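You operate a simulated robot arm through the tools that you are given. There is no shell and no other tool. Be economical: measure what you need, move in short steps, check, and stop when the job is done.

You are at the controls of a simulated robot arm. One attempt, no reset.

Task
Measure metal block two and put it on the mat for its length.
Fine: use the length gauge; draw the jaw fully open again.

It is judged by the outcome, as a careful person would: the job done as asked, and still so three seconds after it is handed in. It fails if anything else is knocked over, pushed out of place, dropped, spilled or broken.

Robot
A 6-joint arm with a two-finger parallel gripper, fixed in place. Base frame: the origin is at the foot of the arm, x ahead of it, y to its left, z up; the work surface is at about z = 820. Units: mm, degrees, N and s.
With the tool pointing down near the work surface it reaches from about 260 to 680 mm from the base axis. Its first joint turns from -66.0 to 66.0 degrees. Payload 2.9 kg.
The TCP is the grasp point between the finger pads, 30 mm short of the fingertips. In the tool frame z runs along the fingers and y along their closing line. The gripper opens to 110 mm. The fingers are 20 mm wide and 10 mm thick; the gripper's body (48 by 112 mm) begins 55 mm behind the TCP.
Orientation is told as [roll, pitch, yaw] about the base's x, y, z axes, in that order, counted from this pose: with the fingers straight down and closing along the base's y, the tool's x points along the base's -x, its y along +y and its z along -z.

Tools
- The arm moves only by the tool drive_tool. Its argument "moves" is a list that holds one entry, the list of rows, each a list of 7 numbers: the shift along the tool's x, y, z in m, then the turn, a rotation vector about the tool's x, y, z in degrees, then the finger opening in m, from 0 to 0.11. In form: [[[dx, dy, dz, ax, ay, az, fingers], ...]]. A call has 1 to 8 rows; each row is the pose to reach, as a shift and turn from the pose commanded when the call began, along the tool's axes at that moment. Each row takes 0.2 s and may step no farther than 50 mm and 8.6 degrees from the row before; otherwise, or with a gripper value out of range, the whole call is refused. A pose out of reach is approached as far as the arm can. The call stops where the force on the tool passes 90 N (or 10 N more than at its start, if that is more) or the arm is blocked; 0.2 s more then pass. The fingers move at their own pace (about 108 mm/s each) and stop on an object; they squeeze with about 27 N. The grip force told is the motor's: it shows also when the fingers shut on nothing. Time passes only in rows, and 0.2 s behind the last, so rows that repeat a pose let the fingers close. It gives the time, the measured TCP pose, the force on the tool (base axes), the opening and the grip force at its end, in the units of the frame above (readings bear some noise).
- Cameras (640 x 400 px; columns grow to the right, rows downward): "scene" is fixed at [98.1, 433, 1401.2]; the picture's right is [-0.61, -0.79, 0.00], its down [-0.38, 0.30, -0.87] and it looks along [0.69, -0.53, -0.49] (base axes); focal length 316 px, centre (320, 200). "wrist" rides on the gripper at [72, 17, -103] in the tool frame; the picture's right is [-0.23, 0.97, 0.00], its down [-0.76, -0.18, -0.62] and it looks along [-0.61, -0.14, 0.78] (tool axes); focal length 222 px, centre (320, 200). There is no depth. A picture from a camera that has moved, and an enlarged one, comes with that camera's place and axes in the base frame and with its lens. The place of the scene camera against the robot may be out by one fixed shift of up to 18 mm in any direction.
- get_image(camera): a new picture of that camera. It takes no simulated time.
- enlarge(camera, box): a new picture of the part [left, top, right, bottom] of that camera's present view, enlarged. It takes no simulated time.
- job_done(): hands the job in; it is judged then, once.

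Work in short steps. Places have to be worked out from the pictures, the camera data and where the tool is seen: move nearer, look again, correct. Check each grasp and each placing, and mend what went wrong. You have 120 turns and 84 pictures in all, those below and enlarged ones among them. Open the gripper and draw the arm clear of the work before you hand the job in, unless the task says otherwise; then end with one line.

The tools are called by a JSON object that holds its "name" and its "arguments". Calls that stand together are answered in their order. drive_tool: Moves the arm, as the interface text tells. Its arguments: {"type":"object","properties":{"moves":{"type":"array"}},"required":["moves"]} The other tools are called the same way: get_image (camera) takes a picture; enlarge (camera, box) takes an enlarged picture of a part of a camera's view; job_done () hands the job in.

At the start:

```text
clock: 0.0
eef_pos: [465.8, -168.5, 1107.5]
orientation: [0.1, 0.0, 0.0]
wrist_force: [-1.6, -0.9, -0.2]
gripper_width: 109.9
grip_force: 0.1
```

scene: 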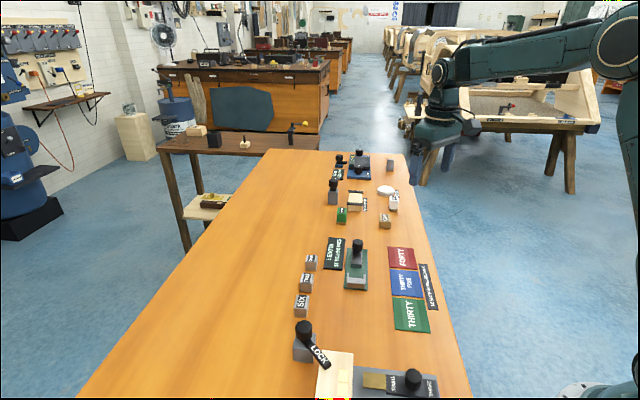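
wrist: 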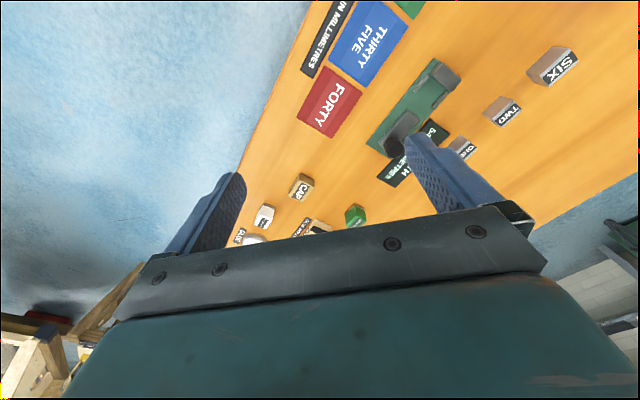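

I'll look closely at the gauge, blocks and mats before moving.

{"name": "enlarge", "arguments": {"camera": "scene", "box": [280, 220, 450, 340]}}

{"name": "enlarge", "arguments": {"camera": "wrist", "box": [290, 0, 610, 200]}}

{"name": "enlarge", "arguments": {"camera": "scene", "box": [310, 225, 400, 300]}}

```text
3.33 times, centred on (365, 280) of scene
camera zoom: at [98.1, 433.0, 1401.2], right [-0.61, -0.79, 0.0], down [-0.38, 0.3, -0.87], along [0.69, -0.53, -0.49], focal length 1054 px, centre (170, -67)
```

zoom: 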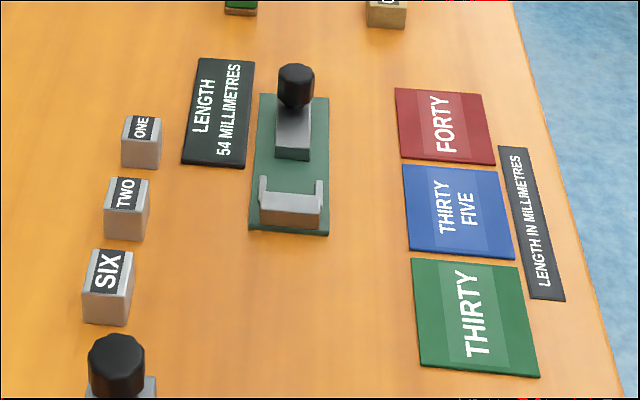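

```text
2.00 times, centred on (450, 100) of wrist
camera zoom: at [393.7, -152.0, 1211.5], right [0.23, 0.97, 0.0], down [0.76, -0.18, 0.62], along [0.61, -0.14, -0.78], focal length 444 px, centre (60, 400)
```

zoom: 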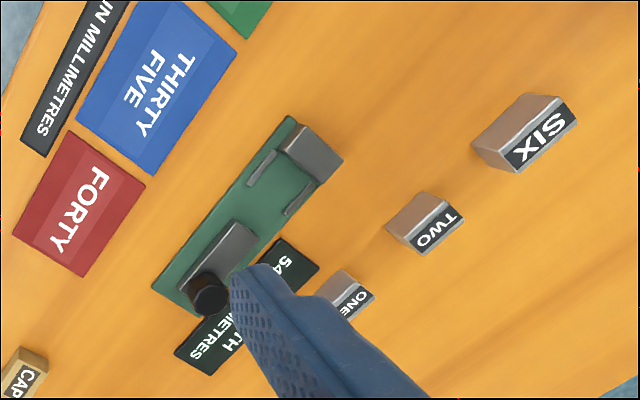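

```text
5.33 times, centred on (355, 262) of scene
camera zoom: at [98.1, 433.0, 1401.2], right [-0.61, -0.79, 0.0], down [-0.38, 0.3, -0.87], along [0.69, -0.53, -0.49], focal length 1686 px, centre (133, -133)
```

zoom: 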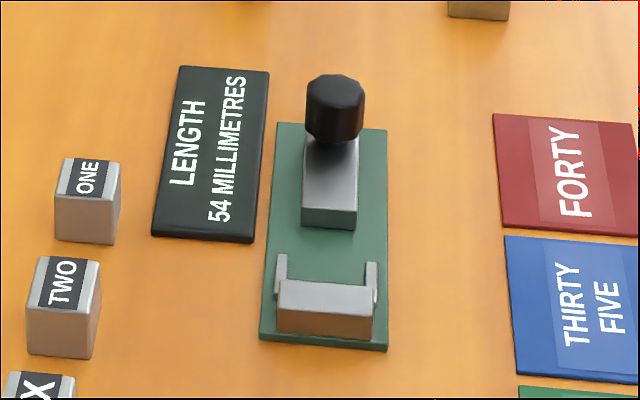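

Block TWO seems near (572,111), and the gauge anvil near (497,15) with the knob toward (576,-71). I'll move over for a better look from the wrist.

{"name": "drive_tool", "arguments": {"moves": [[[0.0143, 0.0363, 0.0095, 0, 0, 0, 0.11], [0.0287, 0.0727, 0.019, 0, 0, 0, 0.11], [0.043, 0.109, 0.0285, 0, 0, 0, 0.11], [0.0573, 0.1453, 0.038, 0, 0, 0, 0.11], [0.0717, 0.1817, 0.0475, 0, 0, 0, 0.11], [0.086, 0.218, 0.057, 0, 0, 0, 0.11]]]}}

{"name": "get_image", "arguments": {"camera": "wrist"}}

{"name": "enlarge", "arguments": {"camera": "wrist", "box": [160, 60, 480, 260]}}

```text
clock: 1.4
eef_pos: [381.4, 49.8, 1049.4]
orientation: [0.0, -0.1, -0.1]
wrist_force: [-0.4, 0.1, -0.1]
gripper_width: 109.8
grip_force: 0.1
```

```text
78 pictures are left
camera wrist: at [308.2, 66.4, 1154.1], right [0.23, 0.97, 0.0], down [0.76, -0.18, 0.62], along [0.61, -0.14, -0.78], focal length 222 px, centre (320, 200)
```

wrist: 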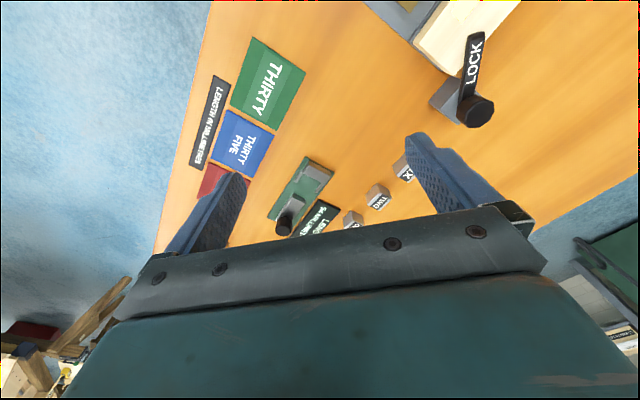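

```text
2.00 times, centred on (320, 160) of wrist
camera zoom: at [308.2, 66.4, 1154.1], right [0.23, 0.97, 0.0], down [0.76, -0.18, 0.62], along [0.61, -0.14, -0.78], focal length 444 px, centre (320, 280)
```

zoom: 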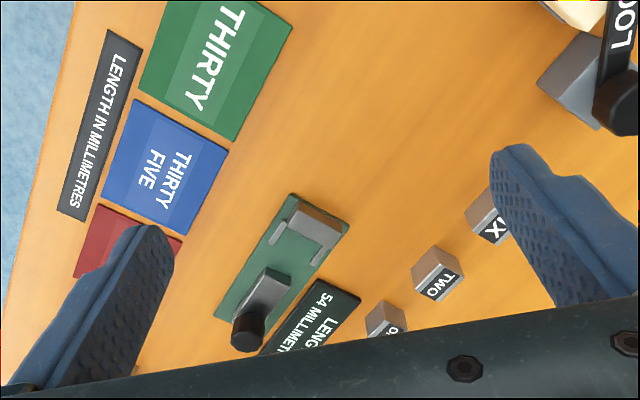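

The estimate for TWO agrees at (569,113). The gripper body hides the lower half of the view, so I'll move ahead and lower to get the objects in the upper half.

{"name": "drive_tool", "arguments": {"moves": [[[-0.047, 0.003, 0.015, 0, 0, 0, 0.11], [-0.094, 0.006, 0.03, 0, 0, 0, 0.11], [-0.141, 0.01, 0.045, 0, 0, 0, 0.11], [-0.188, 0.01, 0.06, 0, 0, 0, 0.11]]]}}

{"name": "get_image", "arguments": {"camera": "wrist"}}

{"name": "enlarge", "arguments": {"camera": "wrist", "box": [220, 20, 460, 170]}}

```text
clock: 2.4
eef_pos: [567.9, 56.6, 991.8]
orientation: [0.0, 0.1, 0.0]
wrist_force: [0.4, -0.3, 0.5]
gripper_width: 109.9
grip_force: 0.1
```

```text
76 pictures are left
camera wrist: at [494.2, 74.2, 1095.4], right [0.23, 0.97, 0.0], down [0.76, -0.18, 0.62], along [0.61, -0.14, -0.78], focal length 222 px, centre (320, 200)
```

wrist: 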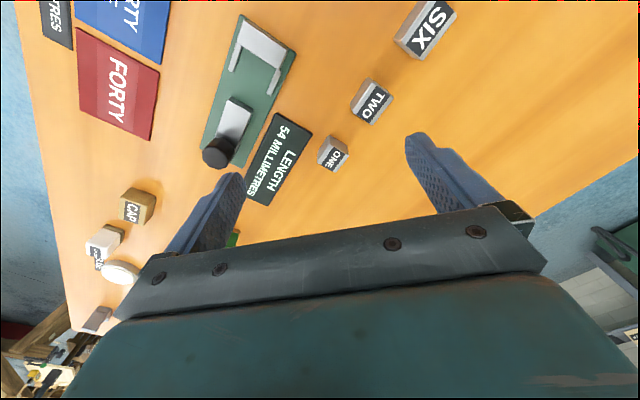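

```text
2.67 times, centred on (340, 95) of wrist
camera zoom: at [494.2, 74.2, 1095.4], right [0.23, 0.97, 0.0], down [0.76, -0.18, 0.62], along [0.61, -0.14, -0.78], focal length 592 px, centre (267, 480)
```

zoom: 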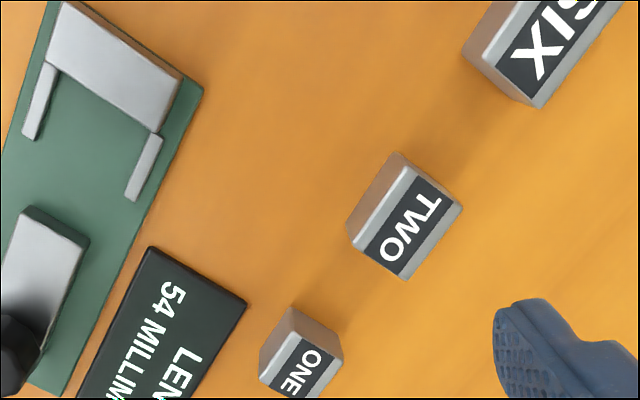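

TWO: top corners give centre ≈(575,114), size ≈28×34×25 mm, long axis at −45°, same as the gauge axis. Anvil face ≈(506,13), jaw face ≈(543,−22). I'll turn the tool 45° and hover beyond the gauge for a close look.

{"name": "drive_tool", "arguments": {"moves": [[[0.001, -0.016, 0, 0, 0, 7.5, 0.11], [0.003, -0.032, 0, 0, 0, 15, 0.11], [0.004, -0.048, 0, 0, 0, 22.5, 0.11], [0.005, -0.064, 0, 0, 0, 30, 0.11], [0.007, -0.08, 0, 0, 0, 37.5, 0.11], [0.008, -0.097, 0, 0, 0, 45, 0.11], [0.008, -0.097, 0, 0, 0, 45, 0.11]]]}}

{"name": "get_image", "arguments": {"camera": "wrist"}}

{"name": "enlarge", "arguments": {"camera": "wrist", "box": [240, 10, 400, 150]}}

```text
clock: 4.0
eef_pos: [560.6, -38.1, 990.0]
orientation: [0.0, 0.0, -45.2]
wrist_force: [0.1, 0.0, -0.1]
gripper_width: 110.2
grip_force: 0.0
```

```text
74 pictures are left
camera wrist: at [521.5, 25.2, 1094.7], right [0.85, 0.53, 0.0], down [0.41, -0.67, 0.62], along [0.33, -0.53, -0.78], focal length 222 px, centre (320, 200)
```

wrist: 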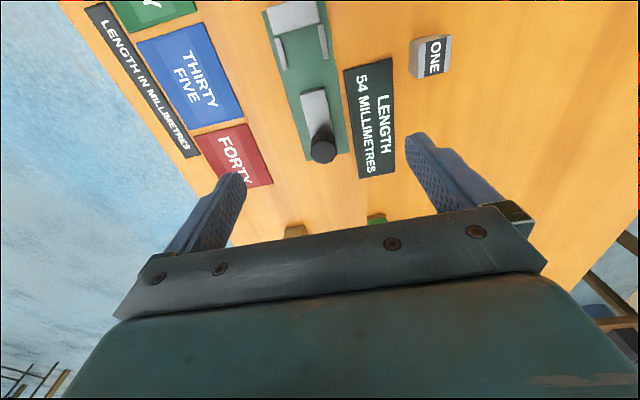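

```text
2.86 times, centred on (320, 80) of wrist
camera zoom: at [521.5, 25.2, 1094.7], right [0.85, 0.53, 0.0], down [0.41, -0.67, 0.62], along [0.33, -0.53, -0.78], focal length 635 px, centre (320, 543)
```

zoom: 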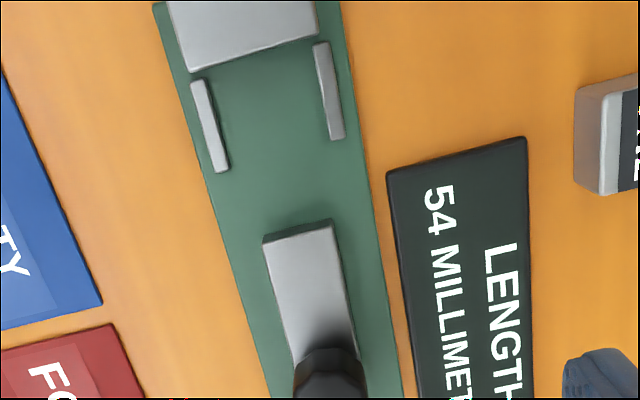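

Guides flank the anvil ≈36 mm apart and ≈28 mm long. I need their height and the knob shape, so I'll enlarge the scene view tightly.

{"name": "enlarge", "arguments": {"camera": "scene", "box": [338, 232, 378, 296]}}

{"name": "enlarge", "arguments": {"camera": "scene", "box": [340, 262, 372, 292]}}

```text
6.25 times, centred on (358, 264) of scene
camera zoom: at [98.1, 432.9, 1401.2], right [-0.61, -0.79, 0.0], down [-0.38, 0.3, -0.87], along [0.69, -0.53, -0.49], focal length 1976 px, centre (82, -200)
```

zoom: 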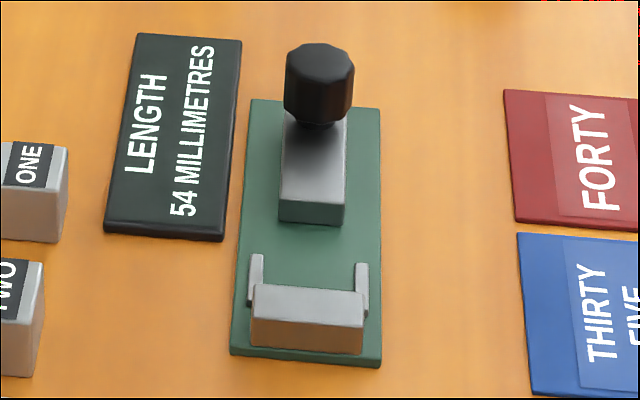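

```text
13.33 times, centred on (356, 277) of scene
camera zoom: at [98.1, 432.9, 1401.2], right [-0.61, -0.79, 0.0], down [-0.38, 0.3, -0.87], along [0.69, -0.53, -0.49], focal length 4216 px, centre (-160, -827)
```

zoom: 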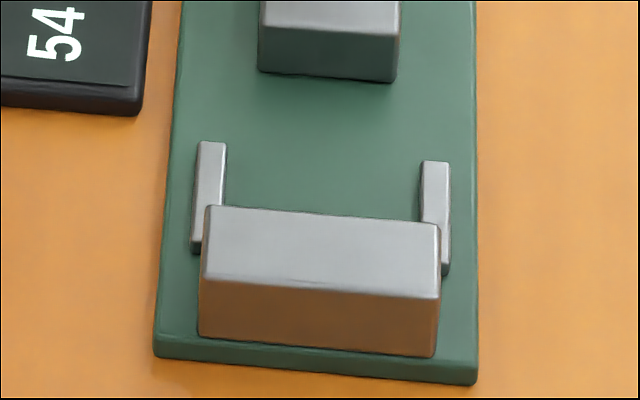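

The guides are only ≈3–4 mm above the plate (plate ≈5 mm, anvil top ≈838), so gripping the block's upper part across its 28 mm width clears everything. I'll move above TWO at z≈900 and check.

{"name": "drive_tool", "arguments": {"moves": [[[0.0243, 0.0294, 0.0, 0, 0, 0, 0.07], [0.0487, 0.0588, 0.022, 0, 0, 0, 0.07], [0.073, 0.0883, 0.045, 0, 0, 0, 0.07], [0.0973, 0.1177, 0.068, 0, 0, 0, 0.07], [0.0973, 0.1177, 0.09, 0, 0, 0, 0.07]]]}}

{"name": "get_image", "arguments": {"camera": "wrist"}}

{"name": "get_image", "arguments": {"camera": "scene"}}

```text
clock: 5.2
eef_pos: [575.6, 116.8, 902.6]
orientation: [0.0, 0.0, -45.0]
wrist_force: [0.7, -0.9, 0.1]
gripper_width: 70.3
grip_force: 0.1
```

```text
70 pictures are left
camera wrist: at [536.9, 179.1, 1005.6], right [0.85, 0.53, 0.0], down [0.41, -0.66, 0.62], along [0.33, -0.53, -0.78], focal length 222 px, centre (320, 200)
```

wrist: 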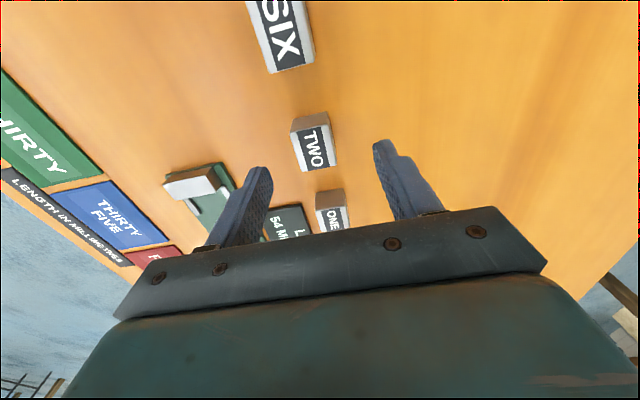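

```text
69 pictures are left
```

scene: 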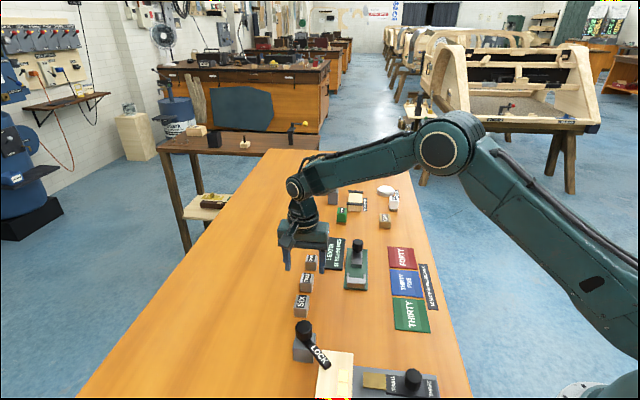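

Enlarging to refine TWO's centre relative to the fingers.

{"name": "enlarge", "arguments": {"camera": "wrist", "box": [240, 90, 400, 190]}}

```text
4.00 times, centred on (320, 140) of wrist
camera zoom: at [536.9, 179.1, 1005.6], right [0.85, 0.53, 0.0], down [0.41, -0.66, 0.62], along [0.33, -0.53, -0.78], focal length 888 px, centre (320, 440)
```

zoom: 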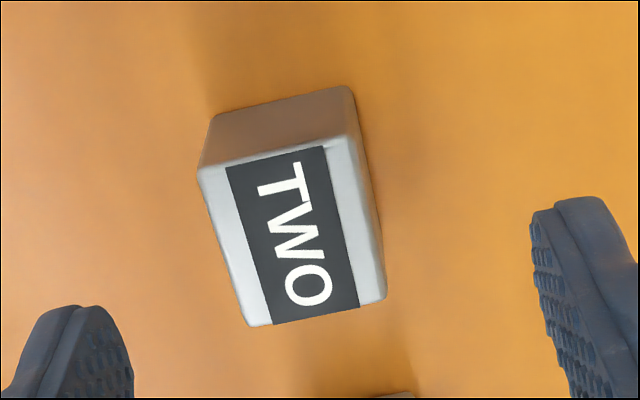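

Refined centre is (574,111), 29×35 mm. I'll shift a few mm and descend partway.

{"name": "drive_tool", "arguments": {"moves": [[[-0.003, -0.004, 0.0, 0, 0, 0, 0.07], [-0.003, -0.004, 0.015, 0, 0, 0, 0.07], [-0.003, -0.004, 0.025, 0, 0, 0, 0.07], [-0.003, -0.004, 0.025, 0, 0, 0, 0.07]]]}}

{"name": "enlarge", "arguments": {"camera": "wrist", "box": [220, 90, 420, 230]}}

```text
clock: 6.2
eef_pos: [575.3, 110.3, 874.4]
orientation: [0.0, 0.0, -45.0]
wrist_force: [0.0, 0.1, -0.2]
gripper_width: 69.9
grip_force: 0.0
```

```text
2.86 times, centred on (320, 160) of wrist
camera zoom: at [536.1, 173.5, 978.5], right [0.85, 0.53, 0.0], down [0.41, -0.66, 0.62], along [0.33, -0.53, -0.78], focal length 635 px, centre (320, 314)
```

zoom: 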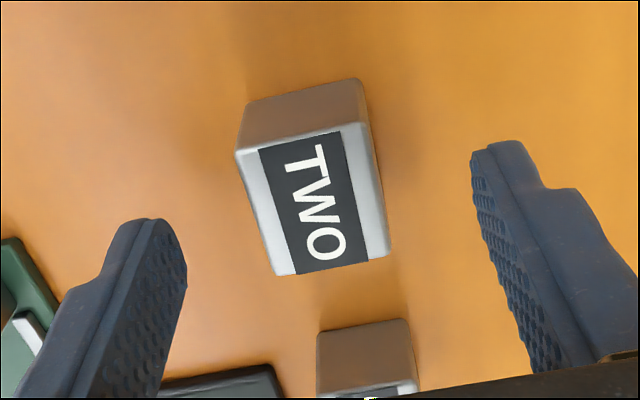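

Fingers straddle TWO centrally. Descending to z≈861 and closing.

{"name": "drive_tool", "arguments": {"moves": [[[0, 0, 0.007, 0, 0, 0, 0.07], [0, 0, 0.0135, 0, 0, 0, 0.07], [0, 0, 0.0135, 0, 0, 0, 0.05], [0, 0, 0.0135, 0, 0, 0, 0.03], [0, 0, 0.0135, 0, 0, 0, 0.02], [0, 0, 0.0135, 0, 0, 0, 0.02]]]}}

{"name": "enlarge", "arguments": {"camera": "wrist", "box": [220, 90, 420, 230]}}

```text
clock: 7.6
eef_pos: [574.0, 111.2, 860.9]
orientation: [0.0, -0.1, -45.0]
wrist_force: [-0.2, -0.3, 1.4]
gripper_width: 29.4
grip_force: 27.0
```

```text
2.86 times, centred on (320, 160) of wrist
camera zoom: at [534.8, 173.4, 965.5], right [0.85, 0.53, 0.0], down [0.41, -0.66, 0.62], along [0.33, -0.53, -0.78], focal length 635 px, centre (320, 314)
```

zoom: 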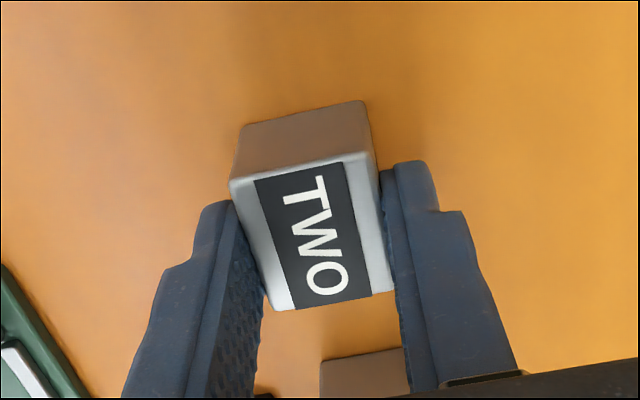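

TWO is held (29.4 mm). Lifting 60 mm and carrying it over the gauge gap, targeting (522,−5).

{"name": "drive_tool", "arguments": {"moves": [[[0, 0, -0.03, 0, 0, 0, 0.02], [0, 0, -0.06, 0, 0, 0, 0.02], [-0.0152, -0.0395, -0.06, 0, 0, 0, 0.02], [-0.0303, -0.079, -0.06, 0, 0, 0, 0.02], [-0.0455, -0.1186, -0.06, 0, 0, 0, 0.02], [-0.0455, -0.1186, -0.045, 0, 0, 0, 0.02], [-0.0455, -0.1186, -0.045, 0, 0, 0, 0.02]]]}}

{"name": "get_image", "arguments": {"camera": "wrist"}}

{"name": "enlarge", "arguments": {"camera": "wrist", "box": [220, 90, 420, 230]}}

{"name": "enlarge", "arguments": {"camera": "scene", "box": [310, 225, 400, 300]}}

```text
clock: 9.2
eef_pos: [521.5, -7.5, 908.0]
orientation: [-0.1, 0.1, -45.0]
wrist_force: [-0.1, 0.3, -0.2]
gripper_width: 29.2
grip_force: 26.9
```

```text
65 pictures are left
camera wrist: at [482.5, 55.5, 1011.4], right [0.85, 0.53, 0.0], down [0.41, -0.66, 0.62], along [0.33, -0.53, -0.78], focal length 222 px, centre (320, 200)
```

wrist: 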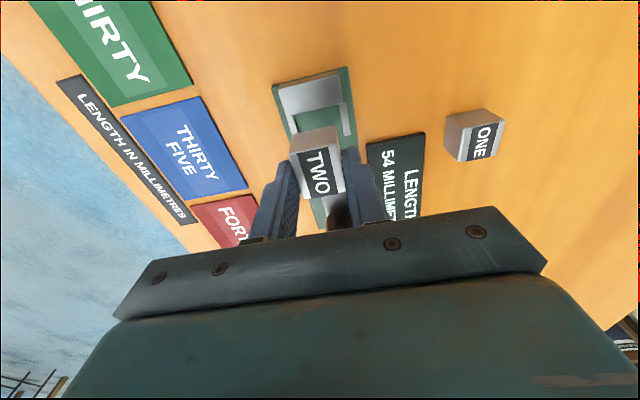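

```text
2.86 times, centred on (320, 160) of wrist
camera zoom: at [482.5, 55.5, 1011.4], right [0.85, 0.53, 0.0], down [0.41, -0.66, 0.62], along [0.33, -0.53, -0.78], focal length 635 px, centre (320, 314)
```

zoom: 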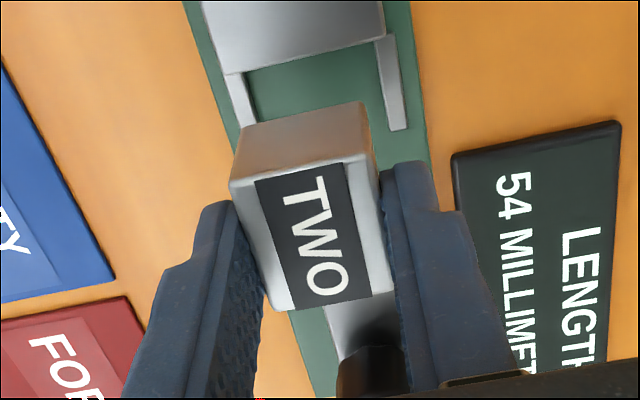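

```text
5.33 times, centred on (355, 262) of scene
camera zoom: at [98.1, 432.9, 1401.2], right [-0.61, -0.79, 0.0], down [-0.38, 0.3, -0.87], along [0.69, -0.53, -0.49], focal length 1686 px, centre (133, -133)
```

zoom: 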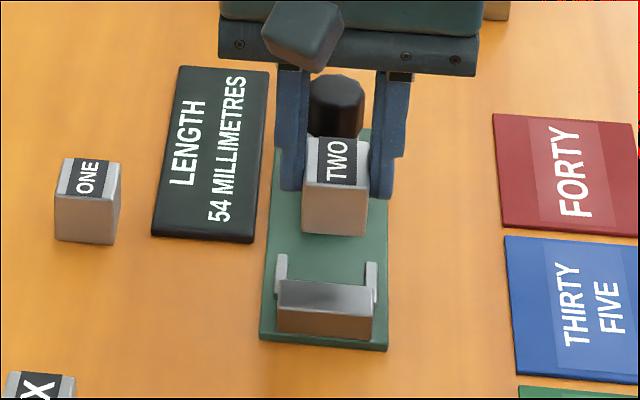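

The block hovers over the gap: about 5 mm clear of the anvil and 12 mm from the jaw. I'll nudge 1.5 mm sideways and lower to about 2 mm above the plate.

{"name": "drive_tool", "arguments": {"moves": [[[0, 0.0015, 0.01, 0, 0, 0, 0.02], [0, 0.0015, 0.022, 0, 0, 0, 0.02], [0, 0.0015, 0.033, 0, 0, 0, 0.02], [0, 0.0015, 0.038, 0, 0, 0, 0.02], [0, 0.0015, 0.038, 0, 0, 0, 0.02]]]}}

{"name": "enlarge", "arguments": {"camera": "wrist", "box": [220, 70, 420, 210]}}

{"name": "enlarge", "arguments": {"camera": "scene", "box": [330, 245, 380, 295]}}

```text
clock: 10.4
eef_pos: [523.0, -5.6, 868.9]
orientation: [0.0, 0.0, -45.0]
wrist_force: [-0.1, -0.2, -1.3]
gripper_width: 29.4
grip_force: 26.9
```

```text
2.86 times, centred on (320, 140) of wrist
camera zoom: at [483.9, 57.6, 972.2], right [0.85, 0.53, 0.0], down [0.41, -0.66, 0.62], along [0.33, -0.53, -0.78], focal length 635 px, centre (320, 371)
```

zoom: 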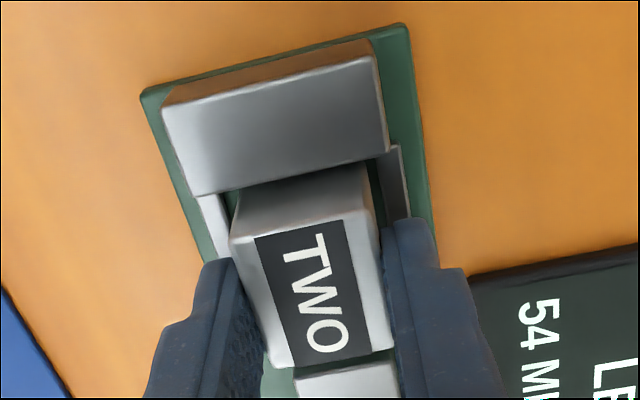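

```text
8.00 times, centred on (355, 270) of scene
camera zoom: at [98.1, 433.0, 1401.2], right [-0.61, -0.79, 0.0], down [-0.38, 0.3, -0.87], along [0.69, -0.53, -0.49], focal length 2530 px, centre (40, -360)
```

zoom: 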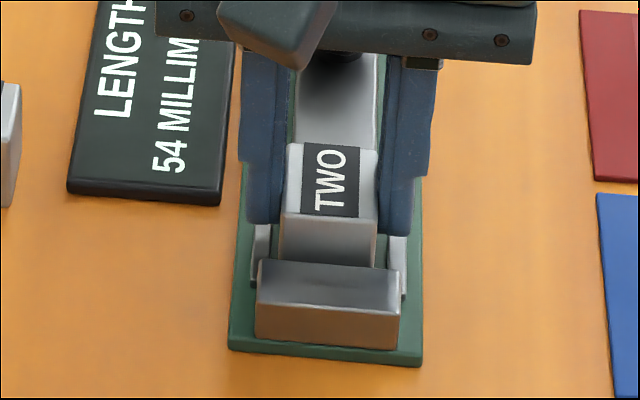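

The block sits nicely between the guides. Lowering by 1 mm steps until it touches.

{"name": "drive_tool", "arguments": {"moves": [[[0, 0, 0.001, 0, 0, 0, 0.02], [0, 0, 0.002, 0, 0, 0, 0.02], [0, 0, 0.003, 0, 0, 0, 0.02], [0, 0, 0.003, 0, 0, 0, 0.02]]]}}

```text
clock: 11.4
eef_pos: [524.5, -5.8, 866.6]
orientation: [0.1, -0.1, -45.0]
wrist_force: [-6.5, -1.1, 20.1]
gripper_width: 29.2
grip_force: 26.4
```

Contact with the plate (20 N up). Backing off slightly, releasing to a modest opening, and rising.

{"name": "drive_tool", "arguments": {"moves": [[[0, 0, -0.001, 0, 0, 0, 0.02], [0, 0, -0.001, 0, 0, 0, 0.035], [0, 0, -0.001, 0, 0, 0, 0.05], [0, 0, -0.001, 0, 0, 0, 0.05], [0, 0, -0.02, 0, 0, 0, 0.05], [0, 0, -0.06, 0, 0, 0, 0.05], [0, 0, -0.1, 0, 0, 0, 0.05]]]}}

{"name": "get_image", "arguments": {"camera": "wrist"}}

{"name": "enlarge", "arguments": {"camera": "scene", "box": [330, 235, 380, 295]}}

```text
clock: 13.0
eef_pos: [522.7, -5.9, 966.8]
orientation: [0.0, -0.1, -45.0]
wrist_force: [-0.9, -0.4, 0.1]
gripper_width: 49.9
grip_force: 0.1
```

```text
60 pictures are left
camera wrist: at [484.4, 58.0, 1069.7], right [0.85, 0.53, 0.0], down [0.41, -0.66, 0.62], along [0.33, -0.53, -0.78], focal length 222 px, centre (320, 200)
```

wrist: 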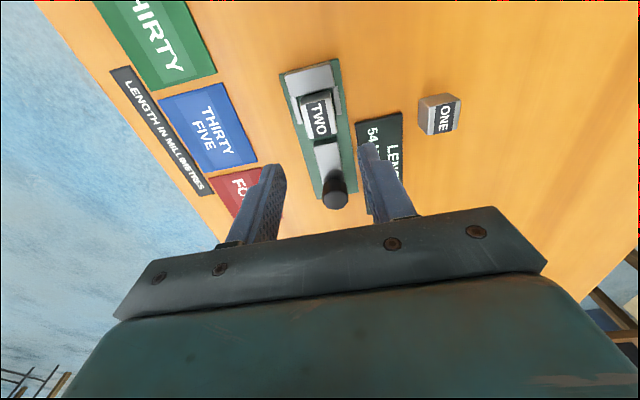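

```text
6.67 times, centred on (355, 265) of scene
camera zoom: at [98.1, 433.0, 1401.2], right [-0.61, -0.79, 0.0], down [-0.38, 0.3, -0.87], along [0.69, -0.53, -0.49], focal length 2108 px, centre (87, -233)
```

zoom: 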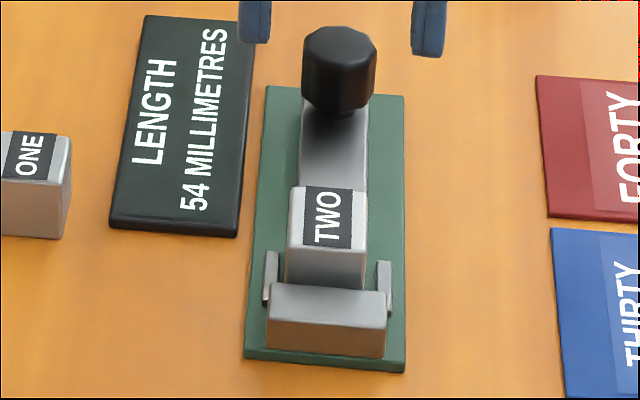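

TWO is seated in the gauge. Now locating the knob precisely.

{"name": "enlarge", "arguments": {"camera": "wrist", "box": [250, 50, 430, 220]}}

```text
2.35 times, centred on (340, 135) of wrist
camera zoom: at [484.4, 58.0, 1069.7], right [0.85, 0.53, 0.0], down [0.41, -0.66, 0.62], along [0.33, -0.53, -0.78], focal length 523 px, centre (273, 353)
```

zoom: 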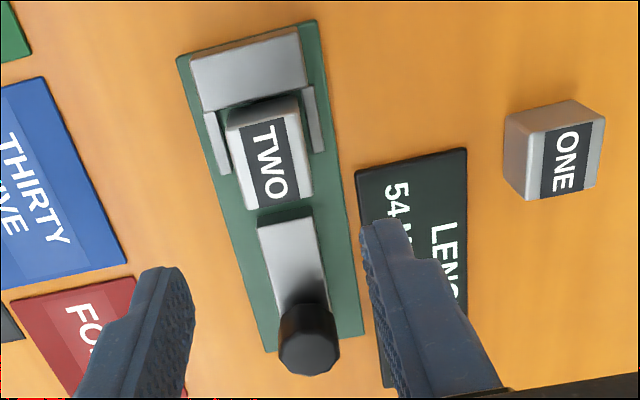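

The knob's height is ambiguous from these rays; I'll put the camera right above it so its x,y can be read directly.

{"name": "drive_tool", "arguments": {"moves": [[[-0.04, -0.005, 0, 0, 0, 0, 0.06], [-0.08, -0.01, 0, 0, 0, 0, 0.06], [-0.12, -0.014, 0, 0, 0, 0, 0.06], [-0.15, -0.019, 0, 0, 0, 0, 0.06], [-0.15, -0.019, 0, 0, 0, 0, 0.06]]]}}

{"name": "enlarge", "arguments": {"camera": "wrist", "box": [240, 0, 400, 100]}}

```text
clock: 14.2
eef_pos: [615.2, -123.6, 965.5]
orientation: [-0.1, 0.0, -44.9]
wrist_force: [-0.1, 0.4, 0.5]
gripper_width: 60.1
grip_force: 0.1
```

```text
4.00 times, centred on (320, 50) of wrist
camera zoom: at [576.9, -60.7, 1070.5], right [0.85, 0.53, 0.0], down [0.41, -0.66, 0.62], along [0.33, -0.53, -0.78], focal length 888 px, centre (320, 800)
```

zoom: 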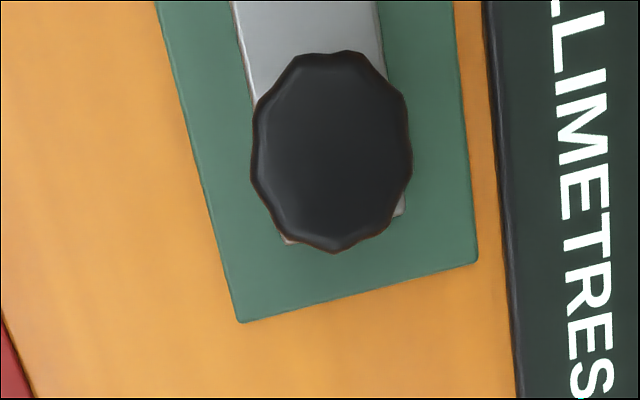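

Knob centre ≈(583,−67), Ø≈28, top ≈870. Moving over it and descending with open fingers to z≈895.

{"name": "drive_tool", "arguments": {"moves": [[[0.031, 0.009, 0, 0, 0, 0, 0.07], [0.0624, 0.0174, 0, 0, 0, 0, 0.07], [0.0624, 0.0174, 0.035, 0, 0, 0, 0.07], [0.0624, 0.0174, 0.07, 0, 0, 0, 0.07], [0.0624, 0.0174, 0.07, 0, 0, 0, 0.07]]]}}

{"name": "get_image", "arguments": {"camera": "wrist"}}

{"name": "enlarge", "arguments": {"camera": "scene", "box": [310, 215, 400, 295]}}

```text
clock: 15.4
eef_pos: [583.3, -68.8, 896.4]
orientation: [0.0, 0.0, -45.0]
wrist_force: [0.5, -0.9, -0.5]
gripper_width: 70.3
grip_force: 0.2
```

```text
56 pictures are left
camera wrist: at [545.1, -5.0, 1000.3], right [0.85, 0.53, 0.0], down [0.41, -0.66, 0.62], along [0.33, -0.53, -0.78], focal length 222 px, centre (320, 200)
```

wrist: 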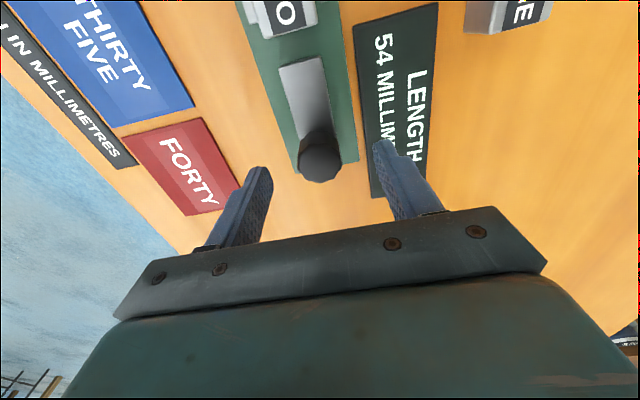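

```text
5.00 times, centred on (355, 255) of scene
camera zoom: at [98.1, 433.0, 1401.2], right [-0.61, -0.79, 0.0], down [-0.38, 0.3, -0.87], along [0.69, -0.53, -0.49], focal length 1581 px, centre (145, -75)
```

zoom: 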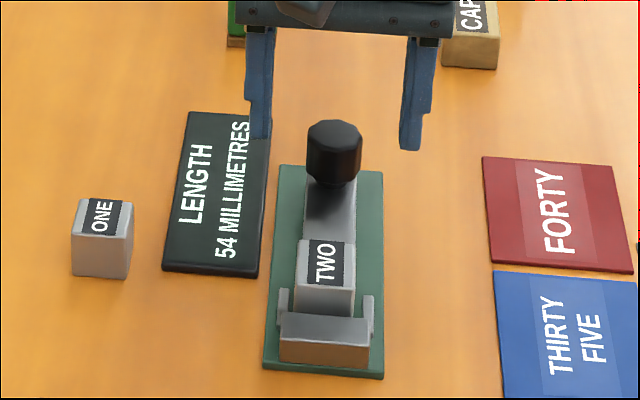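

Knob lies between the fingertips, well centred. Descending to z≈877 and closing on the knob.

{"name": "drive_tool", "arguments": {"moves": [[[0.001, 0.001, 0.01, 0, 0, 0, 0.07], [0.001, 0.001, 0.018, 0, 0, 0, 0.07], [0.001, 0.001, 0.018, 0, 0, 0, 0.05], [0.001, 0.001, 0.018, 0, 0, 0, 0.03], [0.001, 0.001, 0.018, 0, 0, 0, 0.02], [0.001, 0.001, 0.018, 0, 0, 0, 0.02]]]}}

{"name": "get_image", "arguments": {"camera": "wrist"}}

{"name": "enlarge", "arguments": {"camera": "scene", "box": [310, 215, 400, 295]}}

```text
clock: 16.8
eef_pos: [583.6, -66.7, 878.8]
orientation: [-0.1, 0.0, -45.0]
wrist_force: [-4.5, -4.1, -0.8]
gripper_width: 29.2
grip_force: 44.6
```

```text
54 pictures are left
camera wrist: at [543.9, -3.8, 982.4], right [0.85, 0.53, 0.0], down [0.41, -0.66, 0.62], along [0.33, -0.53, -0.78], focal length 222 px, centre (320, 200)
```

wrist: 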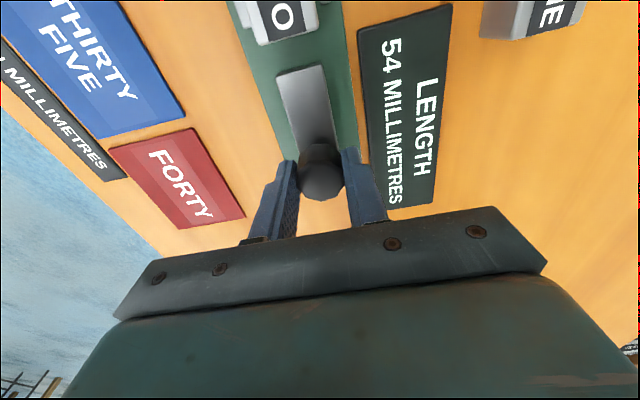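

```text
5.00 times, centred on (355, 255) of scene
camera zoom: at [98.0, 432.9, 1401.2], right [-0.61, -0.79, 0.0], down [-0.38, 0.3, -0.87], along [0.69, -0.53, -0.49], focal length 1581 px, centre (145, -75)
```

zoom: 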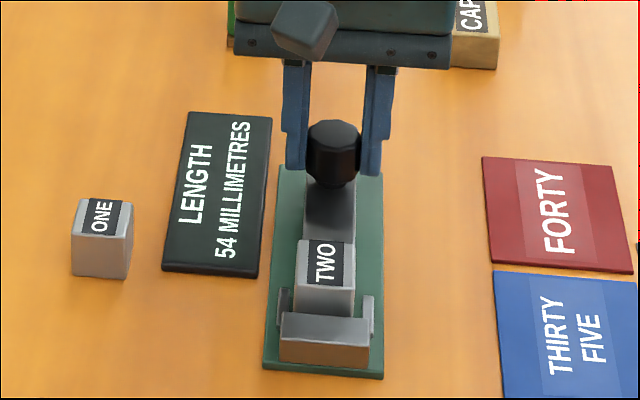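

Knob gripped (29 mm). Sliding the jaw 10 mm toward the block, watching force.

{"name": "drive_tool", "arguments": {"moves": [[[0.002, 0, 0, 0, 0, 0, 0.02], [0.004, 0, 0, 0, 0, 0, 0.02], [0.006, 0, 0, 0, 0, 0, 0.02], [0.008, 0, 0, 0, 0, 0, 0.02], [0.01, 0, 0, 0, 0, 0, 0.02]]]}}

{"name": "enlarge", "arguments": {"camera": "scene", "box": [310, 215, 400, 295]}}

```text
clock: 18.0
eef_pos: [577.5, -60.3, 878.7]
orientation: [0.0, 0.0, -45.0]
wrist_force: [-2.6, -2.8, 1.5]
gripper_width: 29.0
grip_force: 45.2
```

```text
5.00 times, centred on (355, 255) of scene
camera zoom: at [98.1, 432.9, 1401.2], right [-0.61, -0.79, 0.0], down [-0.38, 0.3, -0.87], along [0.69, -0.53, -0.49], focal length 1581 px, centre (145, -75)
```

zoom: 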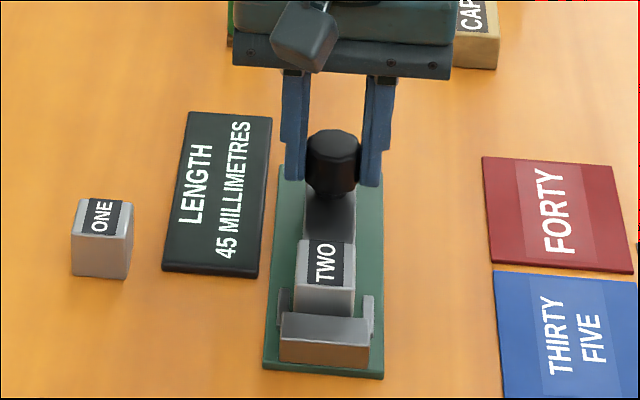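

The display follows, now reading 45. Continuing about 8 mm in small steps.

{"name": "drive_tool", "arguments": {"moves": [[[0.002, 0, 0, 0, 0, 0, 0.02], [0.004, 0, 0, 0, 0, 0, 0.02], [0.006, 0, 0, 0, 0, 0, 0.02], [0.008, 0, 0, 0, 0, 0, 0.02], [0.008, 0, 0, 0, 0, 0, 0.02]]]}}

{"name": "enlarge", "arguments": {"camera": "scene", "box": [310, 215, 400, 295]}}

```text
clock: 19.2
eef_pos: [571.0, -55.0, 878.5]
orientation: [0.0, 0.1, -45.2]
wrist_force: [-7.6, -10.1, 5.0]
gripper_width: 29.2
grip_force: 44.4
```

```text
5.00 times, centred on (355, 255) of scene
camera zoom: at [97.9, 432.8, 1401.3], right [-0.61, -0.79, 0.0], down [-0.38, 0.3, -0.87], along [0.69, -0.53, -0.49], focal length 1581 px, centre (145, -75)
```

zoom: 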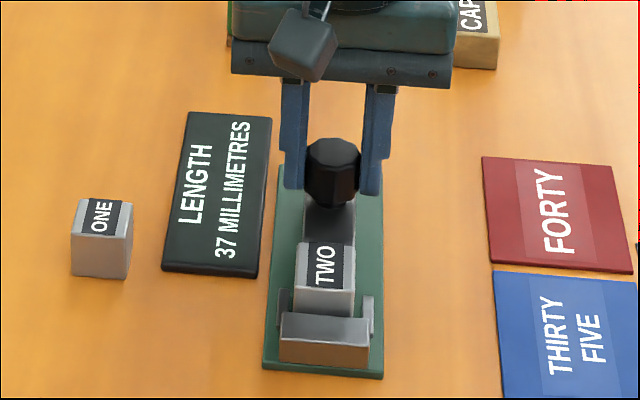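

Reads 37, with the block being pushed. A further 4 mm in 1 mm steps until firm contact.

{"name": "drive_tool", "arguments": {"moves": [[[0.001, 0, 0, 0, 0, 0, 0.02], [0.002, 0, 0, 0, 0, 0, 0.02], [0.003, 0, 0, 0, 0, 0, 0.02], [0.004, 0, 0, 0, 0, 0, 0.02], [0.004, 0, 0, 0, 0, 0, 0.02]]]}}

{"name": "enlarge", "arguments": {"camera": "scene", "box": [330, 235, 380, 295]}}

```text
clock: 20.4
eef_pos: [569.3, -53.3, 878.1]
orientation: [0.1, -0.2, -45.2]
wrist_force: [9.6, -20.4, -5.1]
gripper_width: 29.2
grip_force: 44.8
```

```text
6.67 times, centred on (355, 265) of scene
camera zoom: at [98.5, 432.5, 1401.3], right [-0.61, -0.79, 0.0], down [-0.38, 0.3, -0.87], along [0.69, -0.53, -0.49], focal length 2108 px, centre (87, -233)
```

zoom: 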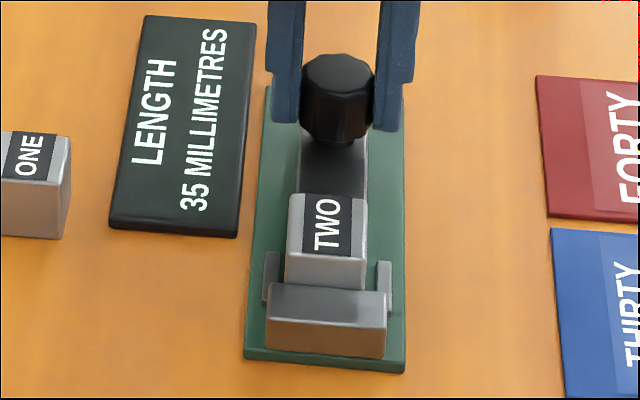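

Reads 35 with a 2 mm lag and rising force, so it appears closed. One more 1.5 mm push to confirm the reading holds.

{"name": "drive_tool", "arguments": {"moves": [[[0.0008, 0, 0, 0, 0, 0, 0.02], [0.0015, 0, 0, 0, 0, 0, 0.02], [0.0015, 0, 0, 0, 0, 0, 0.02]]]}}

{"name": "enlarge", "arguments": {"camera": "scene", "box": [330, 235, 380, 295]}}

```text
clock: 21.2
eef_pos: [568.2, -52.1, 878.8]
orientation: [0.1, -0.3, -45.2]
wrist_force: [23.4, -24.2, -9.8]
gripper_width: 29.1
grip_force: 44.8
```

```text
6.67 times, centred on (355, 265) of scene
camera zoom: at [98.9, 432.4, 1401.3], right [-0.61, -0.79, 0.0], down [-0.39, 0.3, -0.87], along [0.69, -0.53, -0.49], focal length 2108 px, centre (87, -233)
```

zoom: 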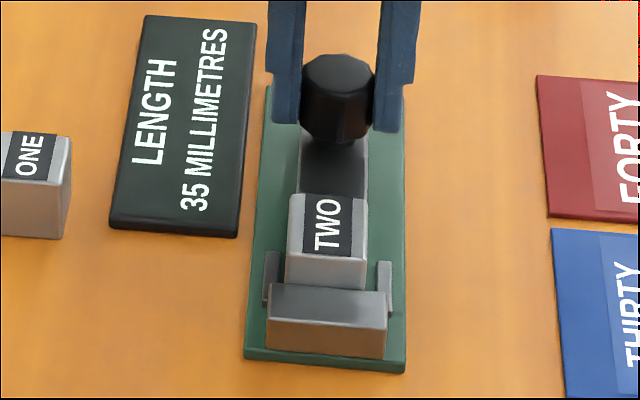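

35 mm confirmed under firm closure. Now drawing the jaw back to fully open.

{"name": "drive_tool", "arguments": {"moves": [[[-0.004, 0, 0, 0, 0, 0, 0.02], [-0.008, 0, 0, 0, 0, 0, 0.02], [-0.012, 0, 0, 0, 0, 0, 0.02], [-0.016, 0, 0, 0, 0, 0, 0.02], [-0.019, 0, 0, 0, 0, 0, 0.02], [-0.022, 0, 0, 0, 0, 0, 0.02], [-0.0245, 0, 0, 0, 0, 0, 0.02], [-0.0245, 0, 0, 0, 0, 0, 0.02]]]}}

{"name": "enlarge", "arguments": {"camera": "scene", "box": [330, 235, 380, 295]}}

```text
clock: 23.0
eef_pos: [582.1, -65.4, 878.4]
orientation: [-0.1, 0.2, -44.9]
wrist_force: [-23.5, 0.1, 16.2]
gripper_width: 29.0
grip_force: 45.1
```

```text
6.67 times, centred on (355, 265) of scene
camera zoom: at [97.2, 433.0, 1401.2], right [-0.61, -0.79, 0.0], down [-0.38, 0.3, -0.87], along [0.69, -0.53, -0.49], focal length 2108 px, centre (87, -233)
```

zoom: 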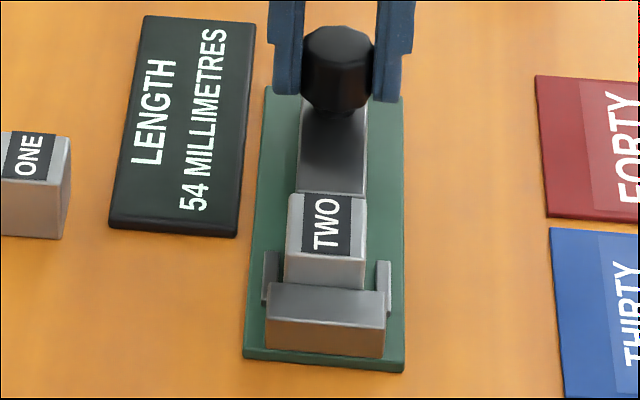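

Back at 54 and against the stop (23 N). I'll ease the load slightly, release and rise.

{"name": "drive_tool", "arguments": {"moves": [[[0.001, 0, 0, 0, 0, 0, 0.02], [0.001, 0, 0, 0, 0, 0, 0.045], [0.001, 0, 0, 0, 0, 0, 0.07], [0.001, 0, 0, 0, 0, 0, 0.07], [0.001, 0, -0.03, 0, 0, 0, 0.07], [0.001, 0, -0.06, 0, 0, 0, 0.07], [0.001, 0, -0.06, 0, 0, 0, 0.07]]]}}

{"name": "enlarge", "arguments": {"camera": "scene", "box": [330, 235, 380, 295]}}

{"name": "enlarge", "arguments": {"camera": "wrist", "box": [200, 0, 440, 150]}}

```text
clock: 24.6
eef_pos: [581.4, -67.2, 937.8]
orientation: [0.0, 0.0, -45.2]
wrist_force: [-0.2, 0.7, 0.7]
gripper_width: 69.8
grip_force: 0.1
```

```text
6.67 times, centred on (355, 265) of scene
camera zoom: at [98.1, 433.0, 1401.2], right [-0.61, -0.79, 0.0], down [-0.38, 0.3, -0.87], along [0.69, -0.53, -0.49], focal length 2108 px, centre (87, -233)
```

zoom: 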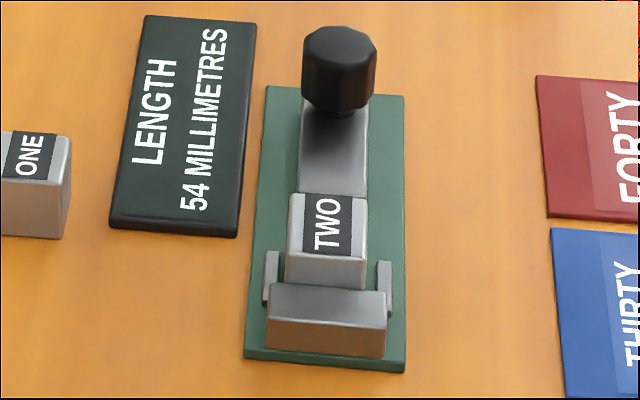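

```text
2.67 times, centred on (320, 75) of wrist
camera zoom: at [542.1, -4.0, 1041.7], right [0.85, 0.53, 0.0], down [0.41, -0.66, 0.62], along [0.33, -0.53, -0.78], focal length 592 px, centre (320, 533)
```

zoom: 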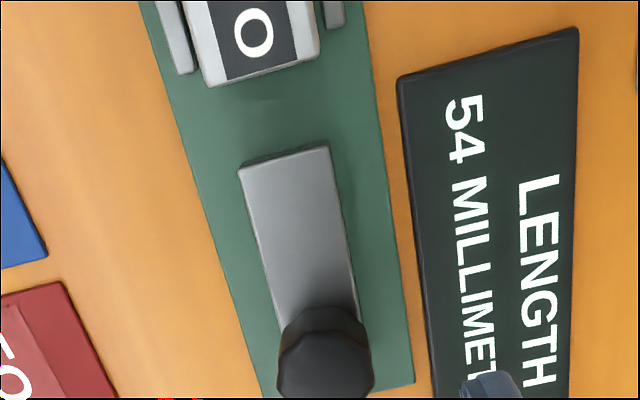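

Jaw remains fully open at 54. Moving back above TWO (≈(519,−2)).

{"name": "drive_tool", "arguments": {"moves": [[[0.03, 0.0, 0, 0, 0, 0, 0.06], [0.06, 0.001, 0, 0, 0, 0, 0.06], [0.09, 0.0018, 0, 0, 0, 0, 0.06], [0.09, 0.0018, 0.025, 0, 0, 0, 0.06], [0.09, 0.0018, 0.04, 0, 0, 0, 0.06], [0.09, 0.0018, 0.04, 0, 0, 0, 0.06]]]}}

{"name": "enlarge", "arguments": {"camera": "wrist", "box": [220, 70, 420, 210]}}

```text
clock: 26.0
eef_pos: [521.5, -3.6, 897.6]
orientation: [0.1, 0.0, -45.0]
wrist_force: [0.6, 0.8, -0.5]
gripper_width: 60.0
grip_force: 0.1
```

```text
2.86 times, centred on (320, 140) of wrist
camera zoom: at [481.4, 60.0, 1001.9], right [0.85, 0.53, 0.0], down [0.41, -0.66, 0.62], along [0.33, -0.53, -0.78], focal length 635 px, centre (320, 371)
```

zoom: 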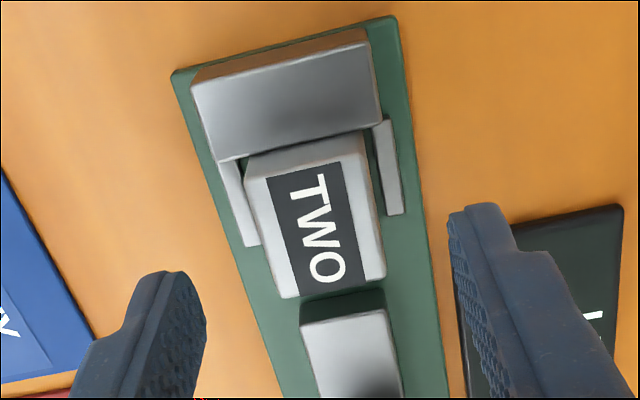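

Block top centre ≈(520,−1.6); shifting 2.5 mm, descending to z≈868 and gripping.

{"name": "drive_tool", "arguments": {"moves": [[[0.0022, 0, 0.01, 0, 0, 0, 0.06], [0.0022, 0, 0.02, 0, 0, 0, 0.06], [0.0022, 0, 0.0295, 0, 0, 0, 0.06], [0.0022, 0, 0.0295, 0, 0, 0, 0.04], [0.0022, 0, 0.0295, 0, 0, 0, 0.02], [0.0022, 0, 0.0295, 0, 0, 0, 0.02], [0.0022, 0, 0.0295, 0, 0, 0, 0.02]]]}}

{"name": "enlarge", "arguments": {"camera": "wrist", "box": [220, 70, 420, 210]}}

```text
clock: 27.6
eef_pos: [518.7, -1.8, 868.2]
orientation: [0.0, 0.0, -44.9]
wrist_force: [1.0, 0.7, 0.2]
gripper_width: 29.2
grip_force: 27.3
```

```text
2.86 times, centred on (320, 140) of wrist
camera zoom: at [480.2, 62.2, 973.1], right [0.85, 0.53, 0.0], down [0.41, -0.66, 0.62], along [0.33, -0.53, -0.78], focal length 635 px, centre (320, 371)
```

zoom: 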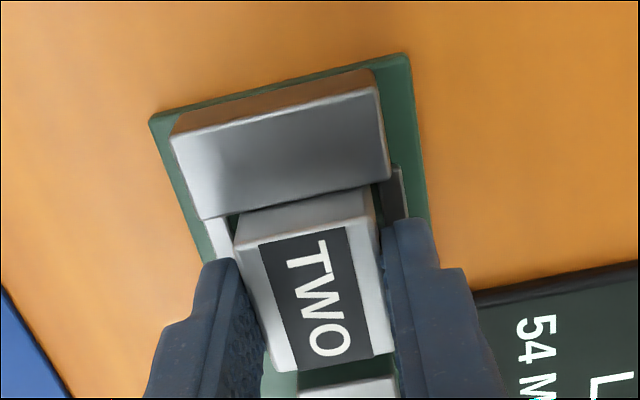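

Gripped. Lifting straight up 80 mm, then carrying over toward the THIRTY FIVE mat (≈(430,−88)).

{"name": "drive_tool", "arguments": {"moves": [[[0, 0, -0.02, 0, 0, 0, 0.02], [0, 0, -0.05, 0, 0, 0, 0.02], [0, 0, -0.08, 0, 0, 0, 0.02], [0.0, -0.041, -0.08, 0, 0, 0, 0.02], [0.001, -0.082, -0.08, 0, 0, 0, 0.02], [0.0018, -0.1236, -0.08, 0, 0, 0, 0.02], [0.0018, -0.1236, -0.08, 0, 0, 0, 0.02]]]}}

{"name": "get_image", "arguments": {"camera": "wrist"}}

{"name": "enlarge", "arguments": {"camera": "scene", "box": [310, 225, 450, 335]}}

```text
clock: 29.2
eef_pos: [431.5, -85.4, 949.0]
orientation: [-0.1, 0.1, -44.9]
wrist_force: [0.9, -0.1, -0.8]
gripper_width: 28.8
grip_force: 27.2
```

```text
43 pictures are left
camera wrist: at [391.7, -22.6, 1052.7], right [0.85, 0.53, 0.0], down [0.41, -0.66, 0.62], along [0.33, -0.53, -0.78], focal length 222 px, centre (320, 200)
```

wrist: 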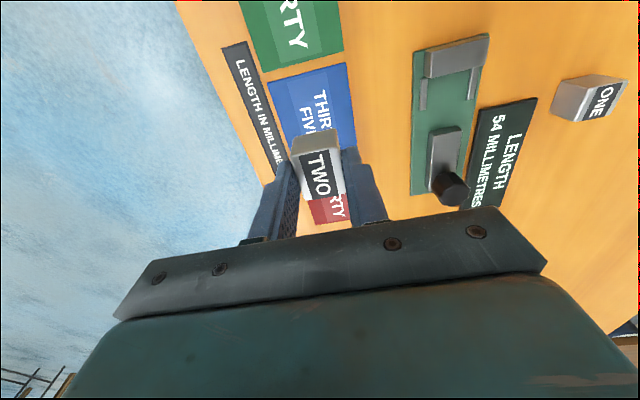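

```text
3.64 times, centred on (380, 280) of scene
camera zoom: at [98.1, 432.9, 1401.2], right [-0.61, -0.79, 0.0], down [-0.38, 0.3, -0.87], along [0.69, -0.53, -0.49], focal length 1150 px, centre (102, -91)
```

zoom: 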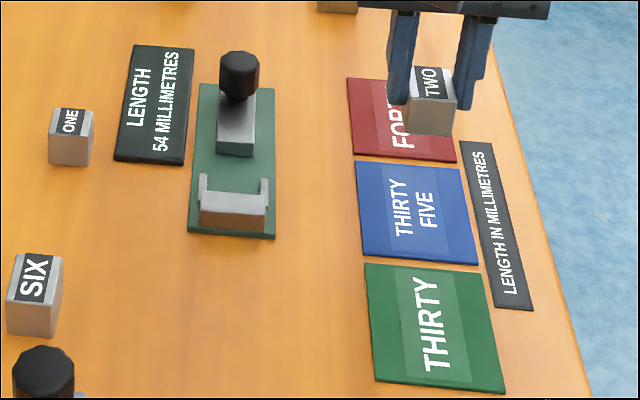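

The block is roughly above the blue mat; enlarging to pin down the mat's edges.

{"name": "enlarge", "arguments": {"camera": "wrist", "box": [220, 40, 420, 180]}}

```text
2.86 times, centred on (320, 110) of wrist
camera zoom: at [391.7, -22.6, 1052.7], right [0.85, 0.53, 0.0], down [0.41, -0.66, 0.62], along [0.33, -0.53, -0.78], focal length 635 px, centre (320, 457)
```

zoom: 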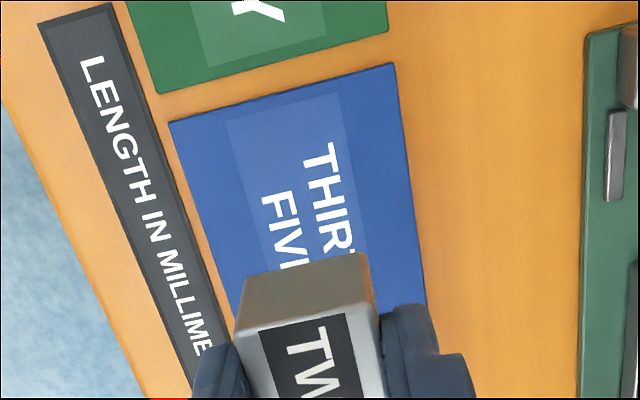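

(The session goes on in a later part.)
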